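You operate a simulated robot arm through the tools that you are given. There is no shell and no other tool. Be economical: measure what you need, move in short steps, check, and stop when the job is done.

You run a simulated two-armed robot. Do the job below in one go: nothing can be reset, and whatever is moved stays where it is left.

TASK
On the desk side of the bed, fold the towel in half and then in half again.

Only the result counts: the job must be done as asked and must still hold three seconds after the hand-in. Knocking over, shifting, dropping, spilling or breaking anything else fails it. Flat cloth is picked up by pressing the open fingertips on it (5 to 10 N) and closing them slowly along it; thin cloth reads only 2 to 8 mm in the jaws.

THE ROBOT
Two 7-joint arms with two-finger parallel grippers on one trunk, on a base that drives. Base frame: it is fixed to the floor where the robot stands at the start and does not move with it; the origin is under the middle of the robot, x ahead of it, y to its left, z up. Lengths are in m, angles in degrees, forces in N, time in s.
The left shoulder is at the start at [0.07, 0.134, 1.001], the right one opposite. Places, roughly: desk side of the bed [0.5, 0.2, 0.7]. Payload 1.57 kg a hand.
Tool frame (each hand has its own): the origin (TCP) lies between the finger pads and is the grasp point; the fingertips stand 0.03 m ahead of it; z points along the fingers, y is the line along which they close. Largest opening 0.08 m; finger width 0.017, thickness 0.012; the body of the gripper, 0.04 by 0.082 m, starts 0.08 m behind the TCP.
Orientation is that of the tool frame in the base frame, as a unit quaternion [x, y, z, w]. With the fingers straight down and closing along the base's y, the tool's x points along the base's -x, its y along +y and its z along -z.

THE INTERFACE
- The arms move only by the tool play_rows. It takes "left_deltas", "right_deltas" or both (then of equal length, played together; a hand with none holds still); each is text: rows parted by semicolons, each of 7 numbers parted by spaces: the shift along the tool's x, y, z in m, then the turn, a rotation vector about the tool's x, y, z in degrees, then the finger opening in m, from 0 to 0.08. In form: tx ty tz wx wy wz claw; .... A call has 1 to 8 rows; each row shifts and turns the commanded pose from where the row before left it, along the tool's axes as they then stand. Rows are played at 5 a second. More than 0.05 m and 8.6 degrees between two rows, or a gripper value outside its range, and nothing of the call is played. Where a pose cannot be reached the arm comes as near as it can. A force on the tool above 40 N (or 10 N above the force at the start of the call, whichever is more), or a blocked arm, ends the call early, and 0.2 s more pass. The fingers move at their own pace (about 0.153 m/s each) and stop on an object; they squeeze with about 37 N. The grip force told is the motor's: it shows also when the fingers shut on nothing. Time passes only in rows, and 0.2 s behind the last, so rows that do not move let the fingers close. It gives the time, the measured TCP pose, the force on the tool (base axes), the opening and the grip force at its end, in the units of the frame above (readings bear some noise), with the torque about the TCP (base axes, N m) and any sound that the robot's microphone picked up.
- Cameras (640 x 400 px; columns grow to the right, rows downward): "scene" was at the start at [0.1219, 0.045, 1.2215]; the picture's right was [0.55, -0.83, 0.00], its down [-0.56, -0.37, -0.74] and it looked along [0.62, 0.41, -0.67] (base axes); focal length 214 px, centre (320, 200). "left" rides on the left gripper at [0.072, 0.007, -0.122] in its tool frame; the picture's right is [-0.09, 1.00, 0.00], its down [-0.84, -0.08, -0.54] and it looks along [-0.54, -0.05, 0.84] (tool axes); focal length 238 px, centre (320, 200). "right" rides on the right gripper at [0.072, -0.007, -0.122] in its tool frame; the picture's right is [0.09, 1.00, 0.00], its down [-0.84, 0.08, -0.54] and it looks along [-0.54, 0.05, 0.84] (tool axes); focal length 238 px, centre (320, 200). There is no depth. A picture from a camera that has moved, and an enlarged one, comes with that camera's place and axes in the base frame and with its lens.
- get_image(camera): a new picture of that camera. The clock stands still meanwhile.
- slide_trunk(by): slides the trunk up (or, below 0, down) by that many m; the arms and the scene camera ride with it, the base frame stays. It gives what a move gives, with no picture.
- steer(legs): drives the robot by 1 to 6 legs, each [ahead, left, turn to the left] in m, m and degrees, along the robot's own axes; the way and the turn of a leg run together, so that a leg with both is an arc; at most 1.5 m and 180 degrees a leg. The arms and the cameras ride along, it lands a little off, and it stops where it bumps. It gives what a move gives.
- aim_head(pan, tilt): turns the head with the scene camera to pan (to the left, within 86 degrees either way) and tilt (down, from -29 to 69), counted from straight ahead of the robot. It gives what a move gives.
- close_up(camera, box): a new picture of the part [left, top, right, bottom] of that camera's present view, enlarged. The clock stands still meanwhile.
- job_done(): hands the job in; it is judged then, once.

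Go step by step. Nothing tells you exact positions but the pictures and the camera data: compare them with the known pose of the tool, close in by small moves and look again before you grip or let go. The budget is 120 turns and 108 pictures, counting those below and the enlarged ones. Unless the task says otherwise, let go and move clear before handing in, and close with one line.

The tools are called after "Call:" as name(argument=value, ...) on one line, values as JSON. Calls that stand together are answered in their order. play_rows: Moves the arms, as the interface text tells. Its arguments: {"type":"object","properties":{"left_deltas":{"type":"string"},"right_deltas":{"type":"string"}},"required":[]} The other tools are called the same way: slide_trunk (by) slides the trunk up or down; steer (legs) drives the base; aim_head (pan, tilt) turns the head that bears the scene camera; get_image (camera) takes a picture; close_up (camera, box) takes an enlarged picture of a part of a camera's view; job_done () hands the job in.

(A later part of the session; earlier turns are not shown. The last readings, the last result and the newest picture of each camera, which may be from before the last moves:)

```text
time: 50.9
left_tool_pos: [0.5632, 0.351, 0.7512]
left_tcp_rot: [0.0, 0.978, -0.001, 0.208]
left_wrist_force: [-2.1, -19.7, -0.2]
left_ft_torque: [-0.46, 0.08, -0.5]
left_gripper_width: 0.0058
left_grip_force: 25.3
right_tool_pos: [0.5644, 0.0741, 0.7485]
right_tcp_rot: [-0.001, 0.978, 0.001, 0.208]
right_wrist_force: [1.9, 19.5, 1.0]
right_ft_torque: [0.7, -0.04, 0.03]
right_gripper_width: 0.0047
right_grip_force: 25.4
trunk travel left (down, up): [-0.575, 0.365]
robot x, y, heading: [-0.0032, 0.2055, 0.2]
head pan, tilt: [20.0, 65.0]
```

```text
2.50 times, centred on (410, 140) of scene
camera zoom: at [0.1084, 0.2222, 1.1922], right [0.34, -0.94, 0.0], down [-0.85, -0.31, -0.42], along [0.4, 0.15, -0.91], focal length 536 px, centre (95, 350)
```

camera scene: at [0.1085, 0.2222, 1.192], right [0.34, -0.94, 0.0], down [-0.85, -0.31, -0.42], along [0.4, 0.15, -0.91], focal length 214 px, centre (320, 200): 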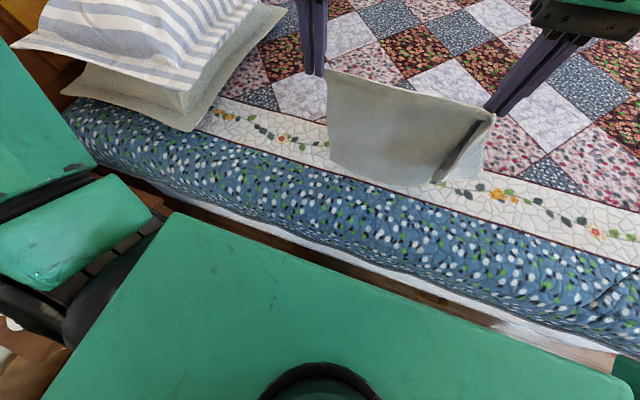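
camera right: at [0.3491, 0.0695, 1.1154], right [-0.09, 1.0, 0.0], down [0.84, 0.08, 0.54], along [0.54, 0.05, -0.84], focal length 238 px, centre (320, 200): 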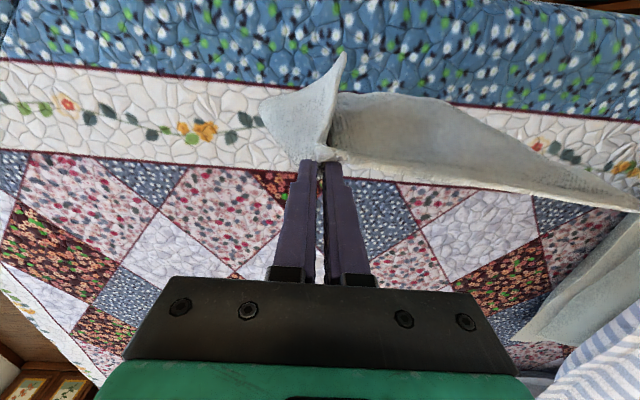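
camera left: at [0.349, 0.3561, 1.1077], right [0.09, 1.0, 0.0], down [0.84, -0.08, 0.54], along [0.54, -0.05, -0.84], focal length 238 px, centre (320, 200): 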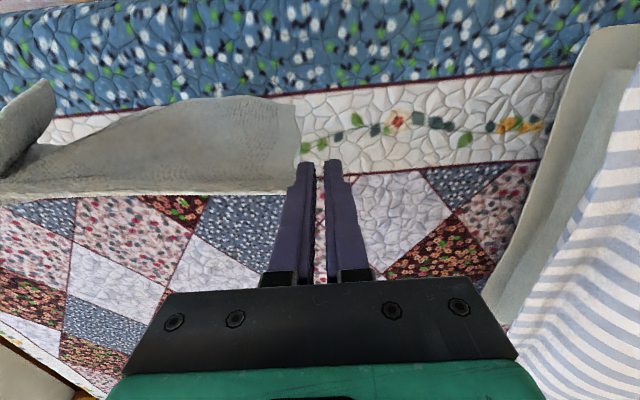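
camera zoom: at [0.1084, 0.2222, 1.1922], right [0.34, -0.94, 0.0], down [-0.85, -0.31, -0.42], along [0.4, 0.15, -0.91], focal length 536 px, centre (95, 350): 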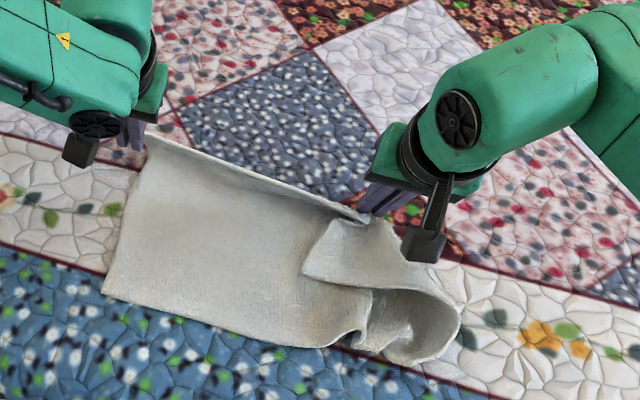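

The panel lies folded over the right part. I release the right hand and see whether it springs open.

Call:
play_rows(right_deltas="0.003 0 0.005 0 0 0 0; 0 0 0 0 0 0 0.03; 0 0 0 0 0 0 0.05; 0 0 -0.03 0 0 0 0.05; 0 0 -0.04 0 0 0 0.05; 0 0 -0.04 0 0 0 0.05; 0 -0.03 -0.04 0 0 0 0.05; 0 -0.03 -0.02 0 0 0 0.05")

Call:
close_up(camera="scene", box=[290, 60, 530, 220])

Call:
get_image(camera="right")

```text
time: 52.7
left_tool_pos: [0.5636, 0.3512, 0.751]
left_tcp_rot: [-0.002, 0.978, 0.001, 0.208]
left_wrist_force: [0.4, -0.6, -0.4]
left_ft_torque: [0.02, -0.01, 0.0]
left_gripper_width: 0.0023
left_grip_force: 23.6
right_tool_pos: [0.4926, 0.0122, 0.8993]
right_tcp_rot: [0.0, 0.978, 0.0, 0.208]
right_wrist_force: [-0.2, -0.4, 0.0]
right_ft_torque: [0.01, 0.02, 0.0]
right_gripper_width: 0.0501
right_grip_force: 0.0
trunk travel left (down, up): [-0.575, 0.365]
robot x, y, heading: [-0.0024, 0.2042, 0.2]
head pan, tilt: [20.0, 65.0]
```

```text
2.50 times, centred on (410, 140) of scene
camera zoom: at [0.1086, 0.2214, 1.1921], right [0.34, -0.94, 0.0], down [-0.85, -0.31, -0.42], along [0.4, 0.15, -0.91], focal length 536 px, centre (95, 350)
```

zoom: 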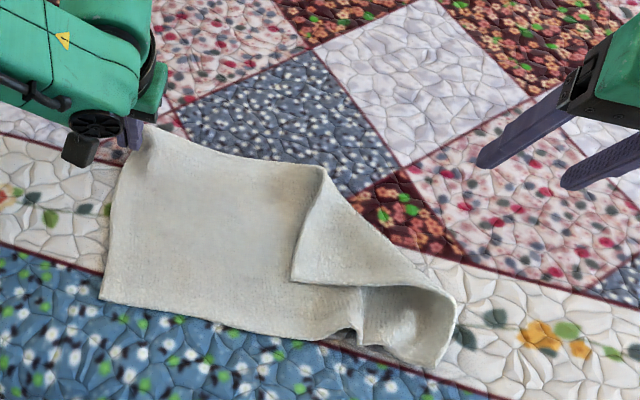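

```text
35 pictures are left
camera right: at [0.3778, 0.0078, 0.9815], right [-0.08, 1.0, -0.04], down [0.54, 0.08, 0.84], along [0.84, 0.05, -0.55], focal length 238 px, centre (320, 200)
```

right: 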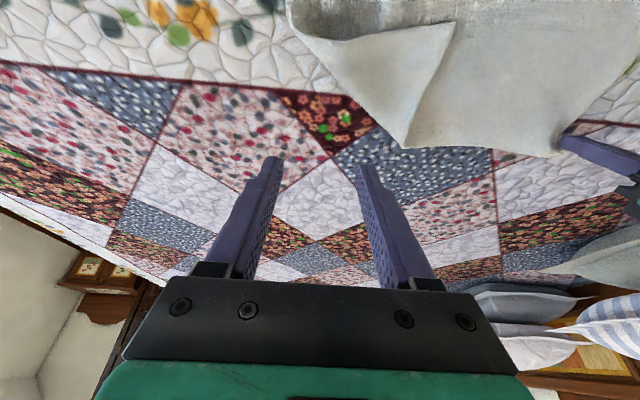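

The near-right corner is simply folded over diagonally, with its tip at about (0.46, 0.13). I move the right hand over that tip to pinch just the top layer and turn it back out.

Call:
play_rows(right_deltas="0.022 0.026 0.031 0 0 0 0.045; 0.022 0.026 0.031 0 0 0 0.045; 0.022 0.026 0.031 0 0 0 0.045; 0.022 0.025 0.031 0 0 0 0.045; 0.002 0 0.004 0 0 0 0.045")

Call:
get_image(camera="right")

```text
time: 53.9
left_tool_pos: [0.5631, 0.3507, 0.7519]
left_tcp_rot: [-0.001, 0.978, 0.001, 0.207]
left_wrist_force: [-0.4, -0.2, -0.1]
left_ft_torque: [0.01, 0.01, 0.04]
left_gripper_width: 0.002
left_grip_force: 24.6
right_tool_pos: [0.4645, 0.1164, 0.7445]
right_tcp_rot: [0.0, 0.978, 0.0, 0.209]
right_wrist_force: [-0.1, 0.4, -0.7]
right_ft_torque: [-0.01, -0.01, 0.01]
right_gripper_width: 0.045
right_grip_force: 0.1
trunk travel left (down, up): [-0.575, 0.365]
robot x, y, heading: [0.0022, 0.1993, 0.5]
head pan, tilt: [20.0, 65.0]
```

```text
34 pictures are left
camera right: at [0.3494, 0.1117, 0.8271], right [-0.08, 1.0, -0.04], down [0.54, 0.08, 0.84], along [0.84, 0.05, -0.55], focal length 238 px, centre (320, 200)
```

right: 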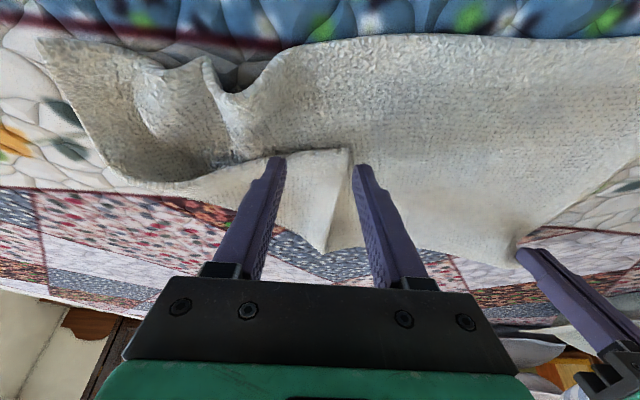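

Call:
play_rows(right_deltas="-0.0055 -0.012 0.0024 0 0 0 0.045; 0.0024 0 0.0055 0 0 0 0.045; 0 0 0 0 0 0 0.045")

```text
time: 54.7
left_tool_pos: [0.563, 0.3512, 0.7509]
left_tcp_rot: [-0.001, 0.978, 0.001, 0.208]
left_wrist_force: [-0.1, 0.3, 0.3]
left_ft_torque: [-0.01, 0.0, 0.04]
left_gripper_width: 0.0022
left_grip_force: 24.4
right_tool_pos: [0.4713, 0.1051, 0.7379]
right_tcp_rot: [0.001, 0.978, 0.0, 0.208]
right_wrist_force: [0.3, 0.7, 1.2]
right_ft_torque: [0.0, -0.02, 0.0]
right_gripper_width: 0.0449
right_grip_force: 0.0
trunk travel left (down, up): [-0.575, 0.365]
robot x, y, heading: [-0.0001, 0.2033, 0.1]
head pan, tilt: [20.0, 65.0]
```

Light contact. I add a hair of pressure and close slowly.

Call:
play_rows(right_deltas="0.0006 0 0.0014 0 0 0 0.045; 0 0 0 0 0 0 0.040; 0 0 0 0 0 0 0.035; 0 0 0 0 0 0 0.030; 0 0 0 0 0 0 0.025; 0 0 0 0 0 0 0.020; 0 0 0 0 0 0 0.015; 0 0 0 0 0 0 0.010")

Call:
play_rows(right_deltas="0 0 0 0 0 0 0.006; 0 0 0 0 0 0 0.003; 0 0 0 0 0 0 0; 0 0 0 0 0 0 0")

Call:
get_image(camera="right")

```text
time: 56.5
left_tool_pos: [0.5631, 0.3518, 0.7512]
left_tcp_rot: [-0.001, 0.978, 0.0, 0.208]
left_wrist_force: [0.8, 0.3, 0.7]
left_ft_torque: [0.03, 0.0, -0.02]
left_gripper_width: 0.0023
left_grip_force: 24.0
right_tool_pos: [0.4696, 0.1045, 0.7389]
right_tcp_rot: [0.0, 0.978, 0.0, 0.208]
right_wrist_force: [0.0, 0.1, 1.7]
right_ft_torque: [-0.01, -0.01, 0.0]
right_gripper_width: 0.0098
right_grip_force: 0.0
trunk travel left (down, up): [-0.575, 0.365]
robot x, y, heading: [-0.0005, 0.2006, -0.0]
head pan, tilt: [20.0, 65.0]
```

```text
time: 57.5
left_tool_pos: [0.564, 0.3523, 0.7511]
left_tcp_rot: [-0.001, 0.978, 0.001, 0.207]
left_wrist_force: [0.8, -0.8, -0.2]
left_ft_torque: [0.02, -0.02, -0.01]
left_gripper_width: 0.0022
left_grip_force: 23.2
right_tool_pos: [0.4708, 0.1057, 0.7376]
right_tcp_rot: [0.0, 0.978, 0.0, 0.208]
right_wrist_force: [1.3, 0.5, 2.2]
right_ft_torque: [0.05, -0.04, 0.02]
right_gripper_width: 0.0047
right_grip_force: 24.9
trunk travel left (down, up): [-0.575, 0.365]
robot x, y, heading: [0.0007, 0.2024, 0.3]
head pan, tilt: [20.0, 65.0]
```

```text
33 pictures are left
camera right: at [0.3553, 0.0998, 0.8201], right [-0.08, 1.0, -0.04], down [0.54, 0.08, 0.84], along [0.84, 0.05, -0.55], focal length 238 px, centre (320, 200)
```

right: 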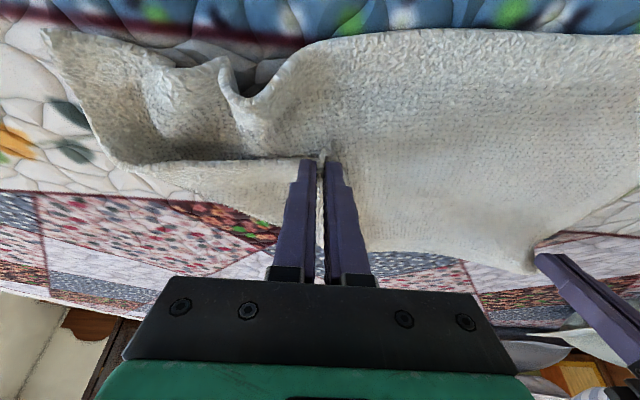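

The right hand holds the corner (4.7 mm). I lift it, swing it outward to line up with the left hand, so that each hand holds one corner of the same edge.

Call:
play_rows(right_deltas="-0.016 0 -0.036 0 0 0 0; -0.016 0 -0.036 0 0 0 0; -0.018 -0.03 0.008 0 0 0 0; -0.018 -0.032 0.008 0 0 0 0; -0.018 -0.032 0.008 0 0 0 0; -0.018 -0.025 0.008 0 0 0 0; 0 0 0 0 0 0 0")

Call:
close_up(camera="scene", box=[290, 60, 530, 220])

```text
time: 59.1
left_tool_pos: [0.5639, 0.3513, 0.7515]
left_tcp_rot: [-0.001, 0.978, 0.0, 0.208]
left_wrist_force: [0.4, -2.6, 0.9]
left_ft_torque: [-0.07, -0.02, -0.09]
left_gripper_width: 0.0023
left_grip_force: 24.2
right_tool_pos: [0.5492, -0.0142, 0.8165]
right_tcp_rot: [0.0, 0.978, 0.001, 0.207]
right_wrist_force: [-0.8, 3.1, 0.3]
right_ft_torque: [0.03, 0.05, 0.11]
right_gripper_width: 0.0048
right_grip_force: 25.8
trunk travel left (down, up): [-0.575, 0.365]
robot x, y, heading: [-0.0052, 0.2024, 0.2]
head pan, tilt: [20.0, 65.0]
```

```text
2.50 times, centred on (410, 140) of scene
camera zoom: at [0.1088, 0.2224, 1.1921], right [0.34, -0.94, 0.0], down [-0.85, -0.31, -0.42], along [0.4, 0.15, -0.91], focal length 536 px, centre (95, 350)
```

zoom: 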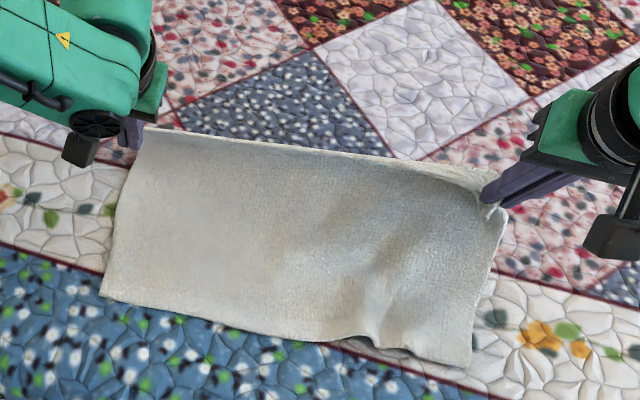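

Excellent – the towel is flat again and each hand holds a corner of the same long edge. I lift it to hang free, which straightens it, then untilt the hands.

Call:
play_rows(left_deltas="0.0049 0 -0.0397 0 0 0 0; 0.0049 0 -0.0397 0 0 0 0; 0.0049 0 -0.0397 0 0 0 0; 0.0049 0 -0.0397 0 0 0 0; 0.0049 0 -0.0397 0 0 0 0; 0.0049 0 -0.0397 0 0 0 0; 0.0049 0 -0.0397 0 0 0 0", right_deltas="0.0068 0 -0.0302 0 0 0 0; 0.0068 0 -0.0302 0 0 0 0; 0.0068 0 -0.0302 0 0 0 0; 0.0068 0 -0.0302 0 0 0 0; 0.0068 0 -0.0302 0 0 0 0; 0.0068 0 -0.0302 0 0 0 0; 0.0068 0 -0.0302 0 0 0 0")

Call:
play_rows(left_deltas="0 0 0 0 8 0 0; 0 0 0 0 8 0 0; 0 0 0 0 8 0 0; 0 0 0 0 0 0 0; 0 0 0 0 0 0 0", right_deltas="0 0 0 0 8 0 0; 0 0 0 0 8 0 0; 0 0 0 0 8 0 0; 0 0 0 0 0 0 0; 0 0 0 0 0 0 0")

Call:
close_up(camera="scene", box=[290, 40, 546, 200])

Call:
get_image(camera="left")

```text
time: 60.7
left_tool_pos: [0.4182, 0.3503, 0.9904]
left_tcp_rot: [-0.001, 0.978, 0.0, 0.209]
left_wrist_force: [0.0, -1.6, 0.0]
left_ft_torque: [-0.01, -0.02, -0.03]
left_gripper_width: 0.0023
left_grip_force: 24.1
right_tool_pos: [0.4195, -0.0133, 0.9923]
right_tcp_rot: [0.002, 0.978, -0.001, 0.209]
right_wrist_force: [0.2, 1.7, -1.0]
right_ft_torque: [0.03, 0.0, 0.08]
right_gripper_width: 0.0044
right_grip_force: 24.8
trunk travel left (down, up): [-0.575, 0.365]
robot x, y, heading: [0.0007, 0.2026, -0.1]
head pan, tilt: [20.0, 65.0]
```

```text
time: 61.9
left_tool_pos: [0.4206, 0.3493, 0.99]
left_tcp_rot: [-0.001, 1.0, 0.0, -0.001]
left_wrist_force: [-0.1, -0.8, -0.1]
left_ft_torque: [-0.03, 0.01, -0.01]
left_gripper_width: 0.0024
left_grip_force: 23.5
right_tool_pos: [0.4201, -0.0122, 0.9898]
right_tcp_rot: [0.0, 1.0, 0.0, 0.0]
right_wrist_force: [0.3, 2.3, 0.5]
right_ft_torque: [0.04, -0.01, 0.05]
right_gripper_width: 0.0043
right_grip_force: 24.4
trunk travel left (down, up): [-0.575, 0.365]
robot x, y, heading: [-0.0015, 0.2011, 0.1]
head pan, tilt: [20.0, 65.0]
```

```text
2.50 times, centred on (418, 120) of scene
camera zoom: at [0.1093, 0.2221, 1.1921], right [0.34, -0.94, 0.0], down [-0.85, -0.31, -0.42], along [0.4, 0.15, -0.91], focal length 536 px, centre (75, 400)
```

zoom: 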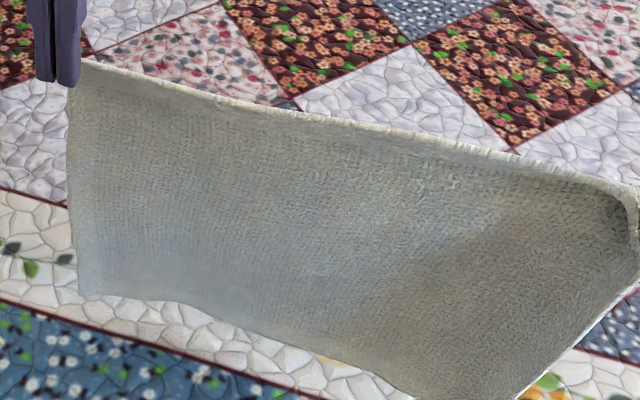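

```text
30 pictures are left
camera left: at [0.3486, 0.357, 1.1119], right [0.09, 1.0, 0.0], down [0.84, -0.08, 0.54], along [0.54, -0.05, -0.84], focal length 238 px, centre (320, 200)
```

left: 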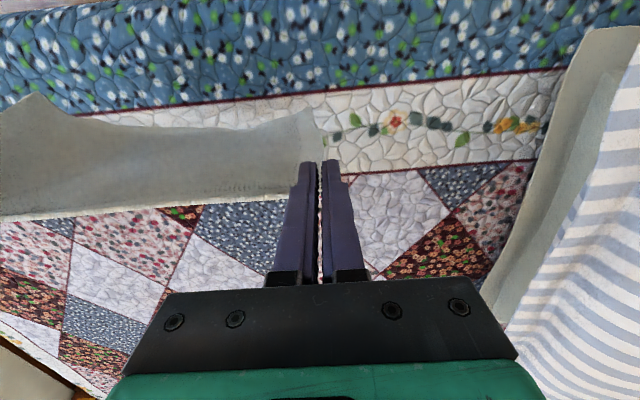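

Hanging well, though the lower right bends toward me a little. I lift a few cm more to let it swing free and straighten.

Call:
play_rows(left_deltas="0 0.002 -0.03 0 0 0 0; 0 0 -0.02 0 0 0 0; 0 0 0 0 0 0 0; 0 0 0 0 0 0 0; 0 0 0 0 0 0 0; 0 0 0 0 0 0 0; 0 0 0 0 0 0 0", right_deltas="0 -0.002 -0.03 0 0 0 0; 0 0 -0.02 0 0 0 0; 0 0 0 0 0 0 0; 0 0 0 0 0 0 0; 0 0 0 0 0 0 0; 0 0 0 0 0 0 0; 0 0 0 0 0 0 0")

Call:
get_image(camera="left")

Call:
get_image(camera="right")

```text
time: 63.5
left_tool_pos: [0.42, 0.3512, 1.041]
left_tcp_rot: [0.0, 1.0, 0.0, 0.0]
left_wrist_force: [-0.1, -2.5, -0.8]
left_ft_torque: [-0.04, 0.03, -0.04]
left_gripper_width: 0.0024
left_grip_force: 23.3
right_tool_pos: [0.4201, -0.0154, 1.04]
right_tcp_rot: [-0.001, 1.0, 0.0, 0.0]
right_wrist_force: [-0.8, 2.4, -1.0]
right_ft_torque: [0.12, 0.05, 0.06]
right_gripper_width: 0.0043
right_grip_force: 24.9
trunk travel left (down, up): [-0.575, 0.365]
robot x, y, heading: [-0.0011, 0.2038, -0.0]
head pan, tilt: [20.0, 65.0]
```

```text
29 pictures are left
camera left: at [0.3482, 0.359, 1.1623], right [0.09, 1.0, 0.0], down [0.84, -0.08, 0.54], along [0.54, -0.05, -0.84], focal length 238 px, centre (320, 200)
```

left: 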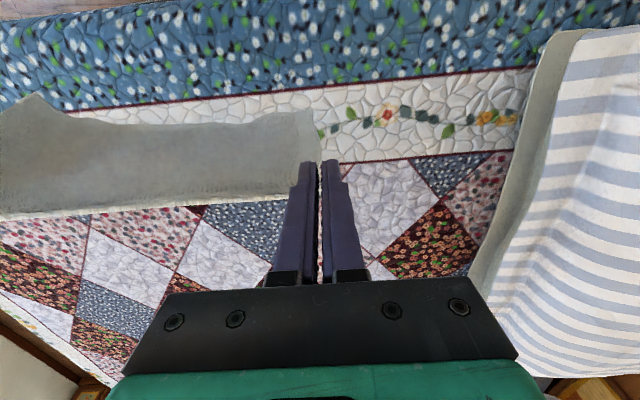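

```text
28 pictures are left
camera right: at [0.3488, -0.021, 1.1626], right [-0.09, 1.0, 0.0], down [0.84, 0.08, 0.54], along [0.54, 0.05, -0.84], focal length 238 px, centre (320, 200)
```

right: 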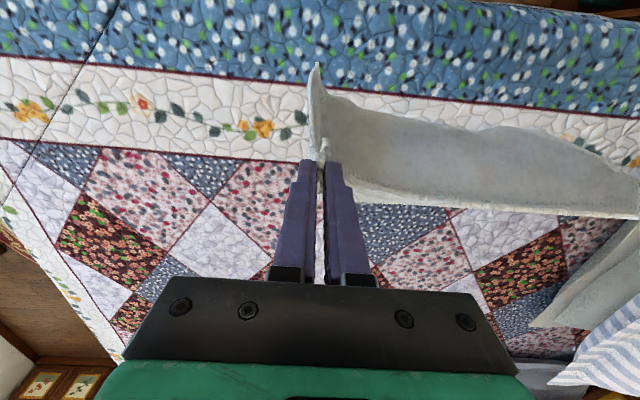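

It hangs free; the right bottom corner trails about 5 cm toward me. I compensate by offsetting the hands on touch-down, lay the lower half away from me, and stop with the hands above the fold line.

Call:
play_rows(left_deltas="0.02 0 0.035 0 0 0 0; 0.02 0 0.035 0 0 0 0; 0 0 0 0 0 0 0; -0.02 0 0.02 0 0 0 0; -0.03 0 0.03 0 0 0 0; -0.03 0 0.03 0 0 0 0; -0.03 0 0.03 0 0 0 0; -0.015 0 0.015 0 0 0 0", right_deltas="-0.005 0 0.035 0 0 0 0; -0.005 0 0.035 0 0 0 0; 0 0 0 0 0 0 0; -0.015 0 0.02 0 0 0 0; -0.02 0 0.03 0 0 0 0; -0.015 0 0.03 0 0 0 0; -0.015 0 0.03 0 0 0 0; -0.01 0 0.015 0 0 0 0")

Call:
close_up(camera="scene", box=[290, 60, 530, 220])

Call:
get_image(camera="right")

```text
time: 65.3
left_tool_pos: [0.5055, 0.3521, 0.8447]
left_tcp_rot: [-0.001, 1.0, 0.0, 0.0]
left_wrist_force: [0.2, -2.7, -0.8]
left_ft_torque: [-0.07, -0.02, 0.0]
left_gripper_width: 0.0023
left_grip_force: 23.7
right_tool_pos: [0.5053, -0.0149, 0.8449]
right_tcp_rot: [0.001, 1.0, 0.001, 0.001]
right_wrist_force: [-0.2, 2.7, -0.2]
right_ft_torque: [0.08, 0.0, 0.11]
right_gripper_width: 0.0045
right_grip_force: 25.2
trunk travel left (down, up): [-0.575, 0.365]
robot x, y, heading: [0.0005, 0.2035, 0.2]
head pan, tilt: [20.0, 65.0]
```

```text
2.50 times, centred on (410, 140) of scene
camera zoom: at [0.1096, 0.2222, 1.1921], right [0.34, -0.94, 0.0], down [-0.85, -0.31, -0.42], along [0.4, 0.15, -0.91], focal length 536 px, centre (95, 350)
```

zoom: 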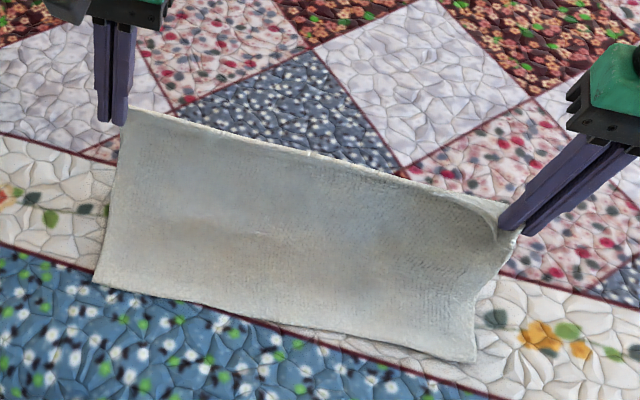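

```text
26 pictures are left
camera right: at [0.4337, -0.0213, 0.9667], right [-0.09, 1.0, 0.0], down [0.84, 0.08, 0.54], along [0.54, 0.05, -0.84], focal length 238 px, centre (320, 200)
```

right: 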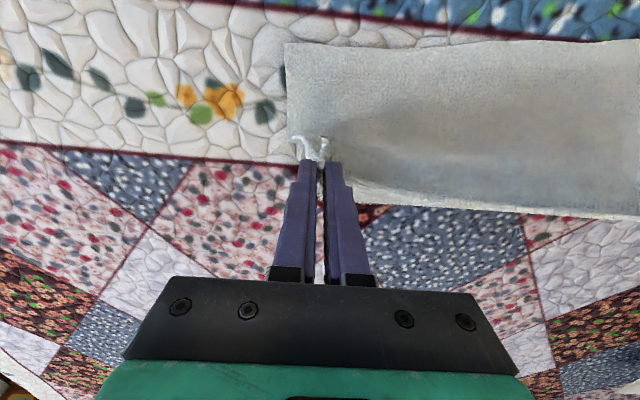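

The lower half is down, with its edge running from about (0.396, 0.33) to (0.437, −0.05), slightly rotated. I'll push slightly past the fold line, then bring the held edge back on an arc so its corners land on those corners.

Call:
play_rows(left_deltas="-0.015 0 0 0 0 0 0; 0 0 0 0 0 0 0; 0.03 -0.006 0.006 0 0 0 0; 0.025 -0.006 0.012 0 0 0 0; 0.028 -0.006 0.024 0 0 0 0; 0.018 -0.006 0.03 0 0 0 0; 0.008 -0.003 0.022 0 0 0 0; 0 0 0 0 0 0 0", right_deltas="-0.04 0 0 0 0 0 0; 0 0 0 0 0 0 0; 0.025 -0.003 0.006 0 0 0 0; 0.022 -0.003 0.012 0 0 0 0; 0.024 -0.003 0.024 0 0 0 0; 0.014 -0.003 0.03 0 0 0 0; 0.005 -0.003 0.022 0 0 0 0; 0 0 0 0 0 0 0")

Call:
close_up(camera="scene", box=[290, 60, 530, 220])

Call:
get_image(camera="right")

Call:
get_image(camera="left")

```text
time: 67.1
left_tool_pos: [0.409, 0.3251, 0.7526]
left_tcp_rot: [0.0, 1.0, 0.001, 0.001]
left_wrist_force: [-0.3, 0.2, -0.7]
left_ft_torque: [0.01, -0.05, -0.04]
left_gripper_width: 0.0021
left_grip_force: 23.5
right_tool_pos: [0.4554, -0.0308, 0.7517]
right_tcp_rot: [0.0, 1.0, 0.0, 0.001]
right_wrist_force: [-0.9, 3.3, 4.2]
right_ft_torque: [0.14, -0.03, 0.03]
right_gripper_width: 0.004
right_grip_force: 25.2
trunk travel left (down, up): [-0.575, 0.365]
robot x, y, heading: [-0.0037, 0.2034, 0.3]
head pan, tilt: [20.0, 65.0]
```

```text
2.50 times, centred on (410, 140) of scene
camera zoom: at [0.1081, 0.2228, 1.1923], right [0.34, -0.94, 0.0], down [-0.85, -0.31, -0.42], along [0.4, 0.14, -0.91], focal length 536 px, centre (95, 350)
```

zoom: 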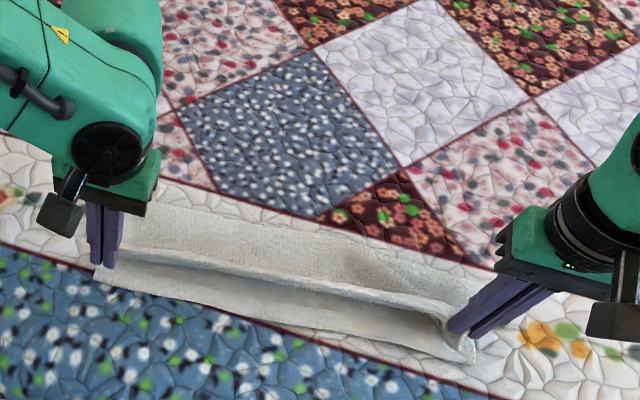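

```text
24 pictures are left
camera right: at [0.383, -0.0365, 0.8743], right [-0.09, 1.0, 0.0], down [0.84, 0.08, 0.54], along [0.54, 0.05, -0.84], focal length 238 px, centre (320, 200)
```

right: 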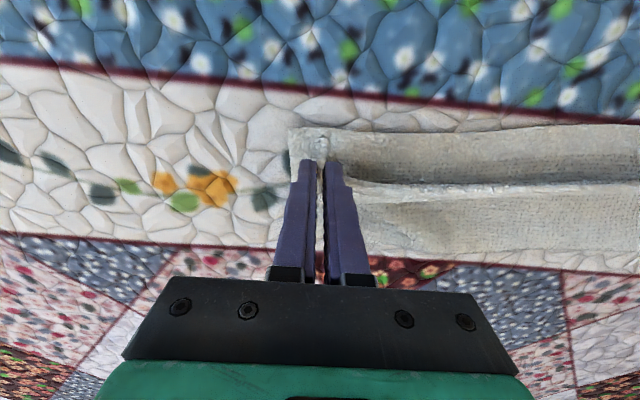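

```text
23 pictures are left
camera left: at [0.3371, 0.3324, 0.874], right [0.09, 1.0, 0.0], down [0.84, -0.08, 0.54], along [0.54, -0.05, -0.84], focal length 238 px, centre (320, 200)
```

left: 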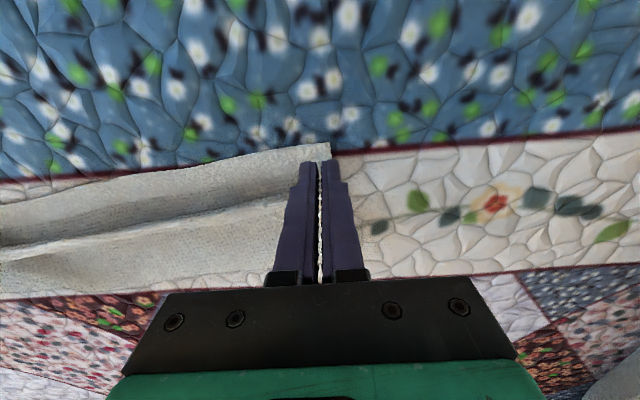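

A very clean fold; the held edge is about 2 cm short of the lower edge. I move 1.5 cm more toward me, lower to contact, open, and back off upward.

Call:
play_rows(left_deltas="0.015 0 0.003 0 0 0 0; 0.002 0 0.008 0 0 0 0; 0 0 0 0 0 0 0; 0 0 0 0 0 0 0.012; 0 0 0 0 0 0 0.024; 0 0 -0.015 0 0 0 0.024; 0 0 -0.04 0 0 0 0.024; 0 0 -0.04 0 0 0 0.024", right_deltas="0.017 0 0.003 0 0 0 0; 0.002 0 0.008 0 0 0 0; 0 0 0 0 0 0 0; 0 0 0 0 0 0 0.012; 0 0 0 0 0 0 0.024; 0 0 -0.015 0 0 0 0.024; 0 0 -0.04 0 0 0 0.024; 0 0 -0.04 0 0 0 0.024")

Call:
close_up(camera="scene", box=[310, 110, 486, 220])

Call:
get_image(camera="right")

```text
time: 68.9
left_tool_pos: [0.3938, 0.3256, 0.8363]
left_tcp_rot: [-0.001, 1.0, 0.0, 0.0]
left_wrist_force: [-1.0, -0.2, -0.8]
left_ft_torque: [0.0, 0.01, 0.02]
left_gripper_width: 0.0238
left_grip_force: 0.0
right_tool_pos: [0.4362, -0.0299, 0.8344]
right_tcp_rot: [0.001, 1.0, 0.0, 0.0]
right_wrist_force: [0.3, -0.8, -0.1]
right_ft_torque: [-0.01, -0.04, -0.01]
right_gripper_width: 0.0241
right_grip_force: 0.0
trunk travel left (down, up): [-0.575, 0.365]
robot x, y, heading: [-0.0001, 0.201, 0.0]
head pan, tilt: [20.0, 65.0]
```

```text
3.64 times, centred on (398, 165) of scene
camera zoom: at [0.1082, 0.2223, 1.1921], right [0.34, -0.94, 0.0], down [-0.85, -0.31, -0.42], along [0.4, 0.15, -0.91], focal length 780 px, centre (36, 327)
```

zoom: 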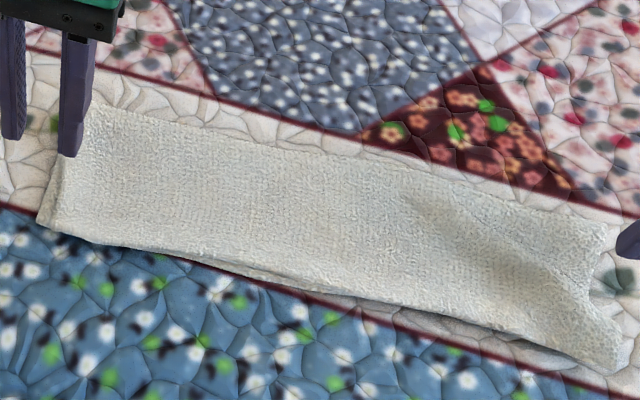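

```text
21 pictures are left
camera right: at [0.3642, -0.0363, 0.9579], right [-0.09, 1.0, 0.0], down [0.84, 0.08, 0.54], along [0.54, 0.05, -0.84], focal length 238 px, centre (320, 200)
```

right: 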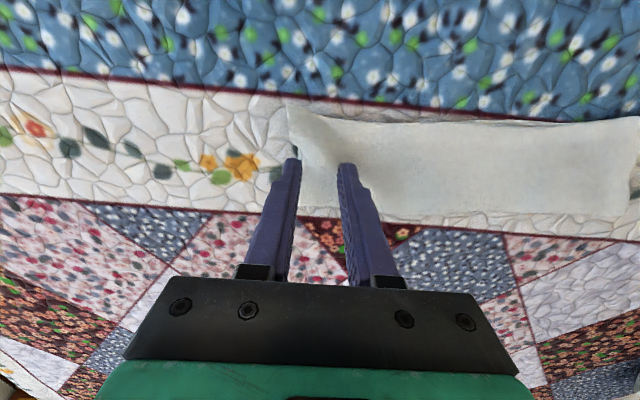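

The first fold is clean: a strip about 0.12 × 0.385 m, x 0.40–0.53, y −0.06 to 0.32. For the second fold I'll use the same hanging trick with the right hand alone: pinch the middle of the right end (both layers), lift, set the other end down under it, lay and return. First I move the left hand clear and the right hand over the right end.

Call:
play_rows(left_deltas="0 0.01 -0.04 0 0 0 0.03; 0 0.015 -0.04 0 0 0 0.03; 0 0.015 -0.04 0 0 0 0.03; 0 0.02 -0.04 0 0 0 0.03; 0 0.02 -0.03 0 0 0 0.03", right_deltas="-0.021 0.004 0 0 0 0 0.055; -0.021 0.004 0 0 0 0 0.055; 0 0 0.04 0 0 0 0.055; 0 0 0.04 0 0 0 0.055; 0 0 0.005 0 0 0 0.055")

Call:
get_image(camera="right")

```text
time: 70.1
left_tool_pos: [0.3922, 0.4066, 1.0264]
left_tcp_rot: [0.0, 1.0, 0.001, 0.0]
left_wrist_force: [0.3, 0.8, -0.8]
left_ft_torque: [0.0, 0.01, 0.03]
left_gripper_width: 0.03
left_grip_force: 0.1
right_tool_pos: [0.4774, -0.0236, 0.7494]
right_tcp_rot: [0.001, 1.0, 0.0, 0.0]
right_wrist_force: [-0.7, 0.6, -0.3]
right_ft_torque: [-0.01, -0.04, 0.0]
right_gripper_width: 0.055
right_grip_force: 0.1
trunk travel left (down, up): [-0.575, 0.365]
robot x, y, heading: [0.0027, 0.2057, 0.4]
head pan, tilt: [20.0, 65.0]
```

```text
20 pictures are left
camera right: at [0.4064, -0.0285, 0.8718], right [-0.09, 1.0, 0.0], down [0.84, 0.08, 0.54], along [0.54, 0.05, -0.84], focal length 238 px, centre (320, 200)
```

right: 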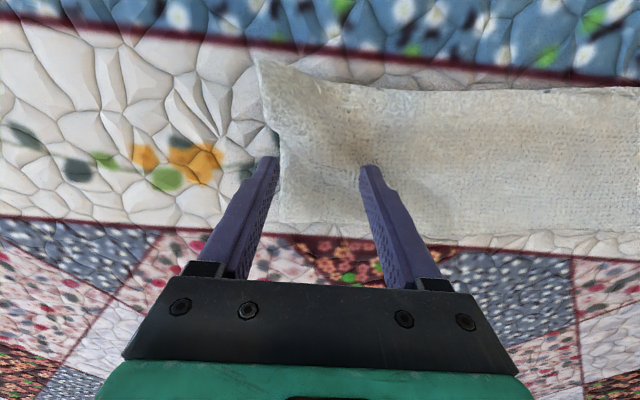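

Call:
play_rows(right_deltas="0 0.018 0 0 0 0 0.055; 0 0 0.007 0 0 0 0.055; 0 0 0.003 0 0 0 0.055; 0 0 0 0 0 0 0.055")

```text
time: 71.1
left_tool_pos: [0.3927, 0.4053, 1.0253]
left_tcp_rot: [-0.001, 1.0, 0.0, 0.001]
left_wrist_force: [-0.6, -0.4, 0.0]
left_ft_torque: [-0.02, -0.01, 0.02]
left_gripper_width: 0.03
left_grip_force: 0.2
right_tool_pos: [0.4788, -0.0058, 0.7386]
right_tcp_rot: [0.0, 1.0, 0.0, -0.001]
right_wrist_force: [-0.6, -0.3, 0.9]
right_ft_torque: [0.02, -0.01, -0.03]
right_gripper_width: 0.055
right_grip_force: 0.0
trunk travel left (down, up): [-0.575, 0.365]
robot x, y, heading: [0.0006, 0.201, 0.3]
head pan, tilt: [20.0, 65.0]
```

Call:
play_rows(right_deltas="0 0 0.002 0 0 0 0.055; 0 0 0.0015 0 0 0 0.055; 0 0 0 0 0 0 0.055")

```text
time: 71.9
left_tool_pos: [0.3926, 0.4041, 1.0261]
left_tcp_rot: [-0.001, 1.0, 0.0, 0.0]
left_wrist_force: [0.1, -0.1, -0.2]
left_ft_torque: [-0.01, -0.01, 0.04]
left_gripper_width: 0.0302
left_grip_force: 0.1
right_tool_pos: [0.4767, -0.0038, 0.7382]
right_tcp_rot: [0.001, 1.0, 0.0, 0.001]
right_wrist_force: [2.6, -0.5, 6.2]
right_ft_torque: [0.04, -0.09, -0.02]
right_gripper_width: 0.0549
right_grip_force: 0.1
trunk travel left (down, up): [-0.575, 0.365]
robot x, y, heading: [0.002, 0.2007, 0.2]
head pan, tilt: [20.0, 65.0]
```

Contact at 6 N; a touch more pressure so both layers gather, then close slowly.

Call:
play_rows(right_deltas="0 0 0.0012 0 0 0 0.055; 0 0 0 0 0 0 0.051; 0 0 0 0 0 0 0.047; 0 0 0 0 0 0 0.043; 0 0 0 0 0 0 0.039; 0 0 0 0 0 0 0.035; 0 0 0 0 0 0 0.031; 0 0 0 0 0 0 0.027")

Call:
play_rows(right_deltas="0 0 0 0 0 0 0.023; 0 0 0 0 0 0 0.019; 0 0 0 0 0 0 0.015; 0 0 0 0 0 0 0.011; 0 0 0 0 0 0 0.007; 0 0 0 0 0 0 0.003; 0 0 0 0 0 0 0; 0 0 0 0 0 0 0")

Call:
get_image(camera="right")

```text
time: 73.7
left_tool_pos: [0.3907, 0.4059, 1.0266]
left_tcp_rot: [-0.001, 1.0, 0.001, 0.0]
left_wrist_force: [0.1, 0.6, 0.3]
left_ft_torque: [0.01, -0.01, -0.01]
left_gripper_width: 0.0298
left_grip_force: 0.1
right_tool_pos: [0.4758, -0.0036, 0.7366]
right_tcp_rot: [0.0, 1.0, 0.0, 0.001]
right_wrist_force: [0.4, 1.0, 11.5]
right_ft_torque: [0.05, -0.04, 0.0]
right_gripper_width: 0.027
right_grip_force: 0.0
trunk travel left (down, up): [-0.575, 0.365]
robot x, y, heading: [0.001, 0.2046, 0.3]
head pan, tilt: [20.0, 65.0]
```

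```text
time: 75.5
left_tool_pos: [0.3919, 0.4051, 1.0256]
left_tcp_rot: [-0.001, 1.0, 0.0, 0.0]
left_wrist_force: [0.5, 0.0, 0.0]
left_ft_torque: [0.0, 0.03, 0.0]
left_gripper_width: 0.0302
left_grip_force: 0.1
right_tool_pos: [0.4763, -0.0053, 0.7378]
right_tcp_rot: [-0.001, 1.0, 0.0, 0.001]
right_wrist_force: [-2.2, -0.7, 10.6]
right_ft_torque: [-0.02, 0.06, 0.0]
right_gripper_width: 0.0083
right_grip_force: 27.3
trunk travel left (down, up): [-0.575, 0.365]
robot x, y, heading: [-0.0007, 0.2003, 0.0]
head pan, tilt: [20.0, 65.0]
```

```text
19 pictures are left
camera right: at [0.4049, -0.0103, 0.8588], right [-0.09, 1.0, 0.0], down [0.84, 0.08, 0.54], along [0.54, 0.05, -0.84], focal length 238 px, centre (320, 200)
```

right: 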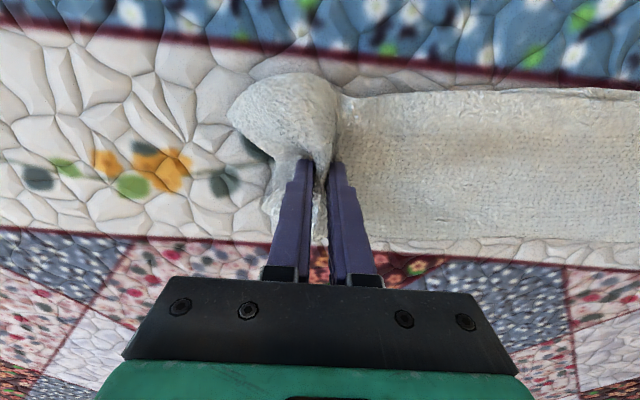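

Something is held (8.3 mm). I lift a few cm to check that both layers come along.

Call:
play_rows(right_deltas="0 0 -0.02 0 0 0 0; 0 0.005 -0.03 0 0 0 0; 0 0.01 -0.04 0 0 0 0; 0 0.01 -0.03 0 0 0 0; 0 0 0 0 0 0 0")

Call:
get_image(camera="right")

Call:
close_up(camera="scene", box=[310, 90, 502, 210])

```text
time: 76.7
left_tool_pos: [0.3938, 0.4039, 1.0253]
left_tcp_rot: [0.0, 1.0, 0.0, -0.001]
left_wrist_force: [-0.2, -0.8, 0.8]
left_ft_torque: [-0.01, 0.02, 0.02]
left_gripper_width: 0.03
left_grip_force: 0.1
right_tool_pos: [0.4776, 0.0189, 0.8548]
right_tcp_rot: [0.001, 1.0, 0.0, 0.0]
right_wrist_force: [-0.2, 0.1, -0.3]
right_ft_torque: [-0.01, 0.02, -0.02]
right_gripper_width: 0.0079
right_grip_force: 27.6
trunk travel left (down, up): [-0.575, 0.365]
robot x, y, heading: [-0.0021, 0.2027, -0.5]
head pan, tilt: [20.0, 65.0]
```

```text
18 pictures are left
camera right: at [0.4059, 0.0138, 0.9778], right [-0.09, 1.0, 0.0], down [0.84, 0.08, 0.54], along [0.54, 0.05, -0.84], focal length 238 px, centre (320, 200)
```

right: 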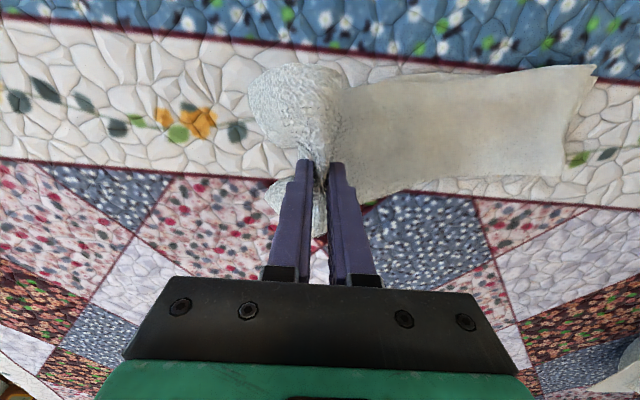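

```text
3.33 times, centred on (406, 150) of scene
camera zoom: at [0.1092, 0.2217, 1.1921], right [0.34, -0.94, 0.0], down [-0.85, -0.31, -0.42], along [0.4, 0.15, -0.91], focal length 715 px, centre (33, 367)
```

zoom: 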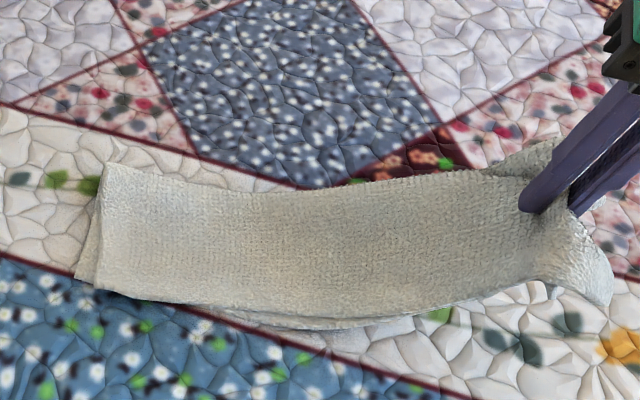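

Both layers come along together. I lift until the strip hangs free below the right hand.

Call:
play_rows(right_deltas="0 0.025 -0.04 0 0 0 0; 0 0.025 -0.04 0 0 0 0; 0 0.025 -0.04 0 0 0 0; 0 0.015 -0.045 0 0 0 0; 0 0 -0.045 0 0 0 0; 0 0 -0.045 0 0 0 0; 0 0 0 0 0 0 0; 0 0 0 0 0 0 0")

Call:
get_image(camera="scene")

Call:
get_image(camera="right")

```text
time: 78.5
left_tool_pos: [0.3923, 0.4045, 1.0265]
left_tcp_rot: [-0.001, 1.0, -0.001, 0.0]
left_wrist_force: [-0.4, 0.4, 0.4]
left_ft_torque: [-0.04, -0.05, -0.02]
left_gripper_width: 0.03
left_grip_force: 0.1
right_tool_pos: [0.4784, 0.1084, 1.1109]
right_tcp_rot: [0.0, 1.0, 0.0, 0.002]
right_wrist_force: [0.3, -0.1, 0.0]
right_ft_torque: [0.06, -0.01, 0.09]
right_gripper_width: 0.0077
right_grip_force: 27.6
trunk travel left (down, up): [-0.575, 0.365]
robot x, y, heading: [-0.0006, 0.2009, 0.1]
head pan, tilt: [20.0, 65.0]
```

```text
16 pictures are left
camera scene: at [0.1086, 0.2224, 1.1922], right [0.34, -0.94, 0.0], down [-0.85, -0.31, -0.42], along [0.4, 0.15, -0.91], focal length 214 px, centre (320, 200)
```

scene: 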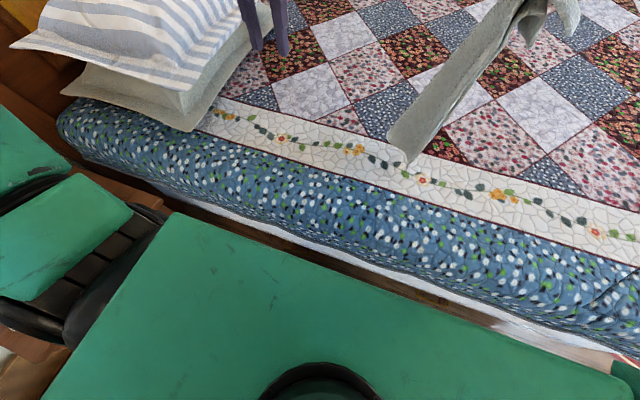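

```text
15 pictures are left
camera right: at [0.4059, 0.1033, 1.2345], right [-0.09, 1.0, 0.0], down [0.84, 0.08, 0.54], along [0.54, 0.05, -0.84], focal length 238 px, centre (320, 200)
```

right: 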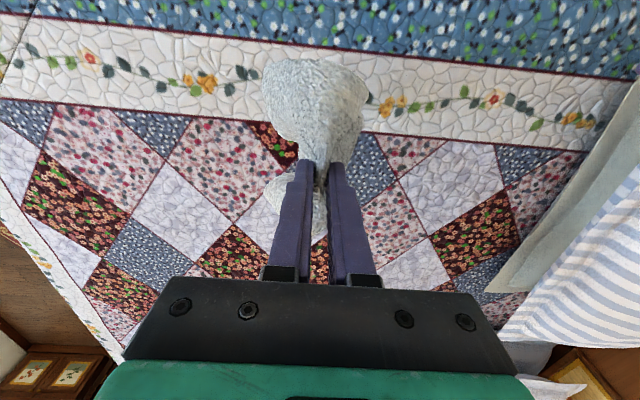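

It hangs, but the lower end leans toward +y. I'll move the hand to the right and roll it so the strip hangs leaning the other way, then check.

Call:
play_rows(right_deltas="0 -0.046 0 0 0 0 0; 0 -0.046 0 0 0 0 0; 0 -0.036 0 0 0 0 0; 0 0 0 8.5 0 0 0; 0 0 0 8.5 0 0 0; 0 0 0 0 0 0 0; 0 0 0 0 0 0 0; 0 0 0 0 0 0 0")

Call:
aim_head(pan=-10, tilt=45)

Call:
get_image(camera="scene")

```text
time: 80.3
left_tool_pos: [0.3928, 0.4042, 1.025]
left_tcp_rot: [-0.001, 1.0, -0.001, 0.0]
left_wrist_force: [0.9, -0.1, 0.3]
left_ft_torque: [0.0, 0.01, 0.02]
left_gripper_width: 0.0303
left_grip_force: 0.1
right_tool_pos: [0.4694, -0.0143, 1.1012]
right_tcp_rot: [0.002, 0.989, -0.147, 0.002]
right_wrist_force: [0.3, -0.3, -0.7]
right_ft_torque: [0.13, -0.01, 0.04]
right_gripper_width: 0.0078
right_grip_force: 26.9
right hand out of reach, approached as far as the arm can: row 3, 5
trunk travel left (down, up): [-0.575, 0.365]
robot x, y, heading: [-0.0014, 0.2034, -0.3]
head pan, tilt: [20.0, 65.0]
```

```text
time: 81.2
left_tool_pos: [0.3934, 0.4044, 1.0253]
left_tcp_rot: [-0.001, 1.0, 0.0, 0.0]
left_wrist_force: [-0.2, -0.9, 0.1]
left_ft_torque: [0.02, 0.0, 0.02]
left_gripper_width: 0.03
left_grip_force: 0.1
right_tool_pos: [0.4694, -0.0151, 1.1007]
right_tcp_rot: [0.001, 0.989, -0.148, 0.002]
right_wrist_force: [0.6, -0.8, 0.1]
right_ft_torque: [0.11, 0.03, 0.0]
right_gripper_width: 0.008
right_grip_force: 26.9
trunk travel left (down, up): [-0.575, 0.365]
robot x, y, heading: [0.0004, 0.1998, 0.1]
head pan, tilt: [-10.0, 45.0]
```

```text
14 pictures are left
camera scene: at [0.1322, 0.1873, 1.2171], right [-0.17, -0.99, 0.0], down [-0.7, 0.12, -0.71], along [0.7, -0.12, -0.71], focal length 214 px, centre (320, 200)
```

scene: 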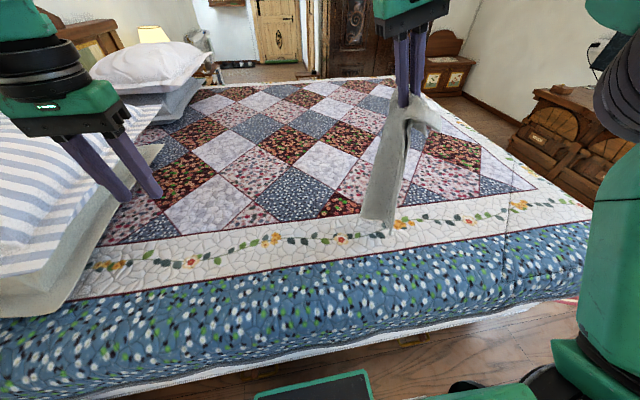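

The strip now hangs plumb, with its lower end about 4 cm above the bed. I set the end down and lead the hand leftward so the strip leans and begins to lie down.

Call:
play_rows(right_deltas="0 0.0174 0.0365 0 0 0 0; 0 0.044 0.0074 0 0 0 0; 0 0.0436 0.0128 0 0 0 0; 0 0.0389 0.0247 0 0 0 0")

Call:
get_image(camera="scene")

```text
time: 82.2
left_tool_pos: [0.3939, 0.4045, 1.025]
left_tcp_rot: [-0.001, 1.0, 0.0, -0.001]
left_wrist_force: [0.9, 0.0, 0.0]
left_ft_torque: [-0.02, 0.01, 0.02]
left_gripper_width: 0.0297
left_grip_force: 0.0
right_tool_pos: [0.4707, 0.1012, 0.98]
right_tcp_rot: [0.001, 0.989, -0.148, 0.0]
right_wrist_force: [0.4, -0.2, 0.0]
right_ft_torque: [0.09, -0.01, 0.0]
right_gripper_width: 0.0078
right_grip_force: 27.0
trunk travel left (down, up): [-0.575, 0.365]
robot x, y, heading: [0.005, 0.2042, 0.2]
head pan, tilt: [-10.0, 45.0]
```

```text
13 pictures are left
camera scene: at [0.1334, 0.1876, 1.217], right [-0.17, -0.99, 0.0], down [-0.7, 0.12, -0.71], along [0.7, -0.12, -0.71], focal length 214 px, centre (320, 200)
```

scene: 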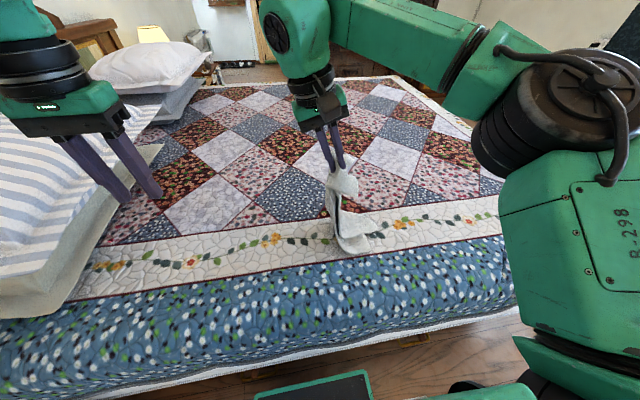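

Good, the lower end lies toward −y as intended (end at y≈0.01). I continue laying to the fold point and then roll the hand back upright.

Call:
play_rows(right_deltas="0 0.0375 0.0199 0 0 0 0; 0 0.0375 0.0199 0 0 0 0; 0 0.0375 0.0199 0 0 0 0; 0 0.0213 0.0185 0 0 0 0; 0 0 0 -8.5 0 0 0; 0 0 0 -8.5 0 0 0; 0 0 0 0 0 0 0")

Call:
close_up(camera="scene", box=[200, 130, 440, 280])

```text
time: 83.8
left_tool_pos: [0.3938, 0.4053, 1.0256]
left_tcp_rot: [0.0, 1.0, 0.0, 0.0]
left_wrist_force: [-0.6, 1.0, -0.1]
left_ft_torque: [-0.02, 0.02, 0.01]
left_gripper_width: 0.0298
left_grip_force: 0.0
right_tool_pos: [0.4698, 0.2059, 0.8668]
right_tcp_rot: [0.0, 1.0, 0.001, 0.001]
right_wrist_force: [1.1, 0.4, -1.2]
right_ft_torque: [-0.14, 0.01, 0.01]
right_gripper_width: 0.0077
right_grip_force: 26.7
trunk travel left (down, up): [-0.575, 0.365]
robot x, y, heading: [-0.0023, 0.2002, -0.0]
head pan, tilt: [-10.0, 45.0]
```

```text
2.67 times, centred on (320, 205) of scene
camera zoom: at [0.1321, 0.1881, 1.2172], right [-0.17, -0.99, 0.0], down [-0.7, 0.12, -0.71], along [0.7, -0.12, -0.71], focal length 572 px, centre (320, 187)
```

zoom: 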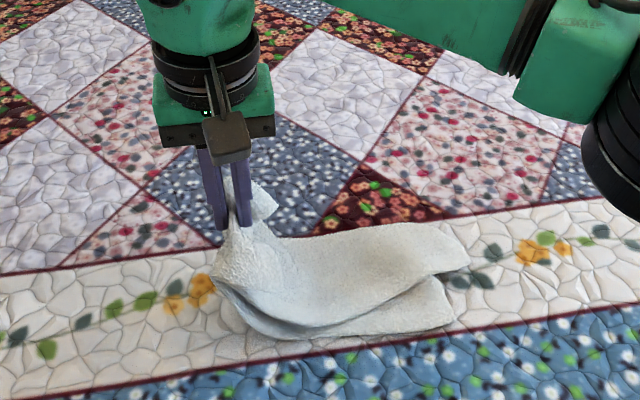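

The lower half is laid out; now I bring the held end back rightward on an arc to land over the other end.

Call:
play_rows(right_deltas="-0.003 -0.044 -0.005 0 0 0 0; 0 -0.045 0.018 0 0 0 0; 0 -0.035 0.03 0 0 0 0; 0 -0.03 0.035 0 0 0 0; 0 -0.015 0.03 0 0 0 0; 0 -0.003 0.007 0 0 0 0; 0 0 0 0 0 0 0")

Call:
close_up(camera="scene", box=[200, 130, 440, 280])

```text
time: 85.4
left_tool_pos: [0.3916, 0.406, 1.0255]
left_tcp_rot: [-0.001, 1.0, 0.0, 0.0]
left_wrist_force: [-0.3, 0.3, 1.9]
left_ft_torque: [-0.02, 0.01, -0.02]
left_gripper_width: 0.03
left_grip_force: 0.1
right_tool_pos: [0.4722, 0.0346, 0.752]
right_tcp_rot: [0.0, 1.0, 0.001, 0.001]
right_wrist_force: [0.2, 3.3, 5.8]
right_ft_torque: [0.18, -0.05, 0.01]
right_gripper_width: 0.0079
right_grip_force: 26.8
trunk travel left (down, up): [-0.575, 0.365]
robot x, y, heading: [0.003, 0.2023, 0.1]
head pan, tilt: [-10.0, 45.0]
```

```text
2.67 times, centred on (320, 205) of scene
camera zoom: at [0.1313, 0.1882, 1.2173], right [-0.17, -0.99, 0.0], down [-0.7, 0.12, -0.71], along [0.7, -0.12, -0.71], focal length 572 px, centre (320, 187)
```

zoom: 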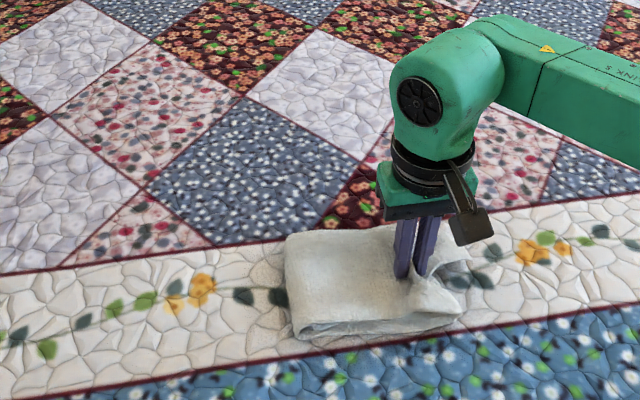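

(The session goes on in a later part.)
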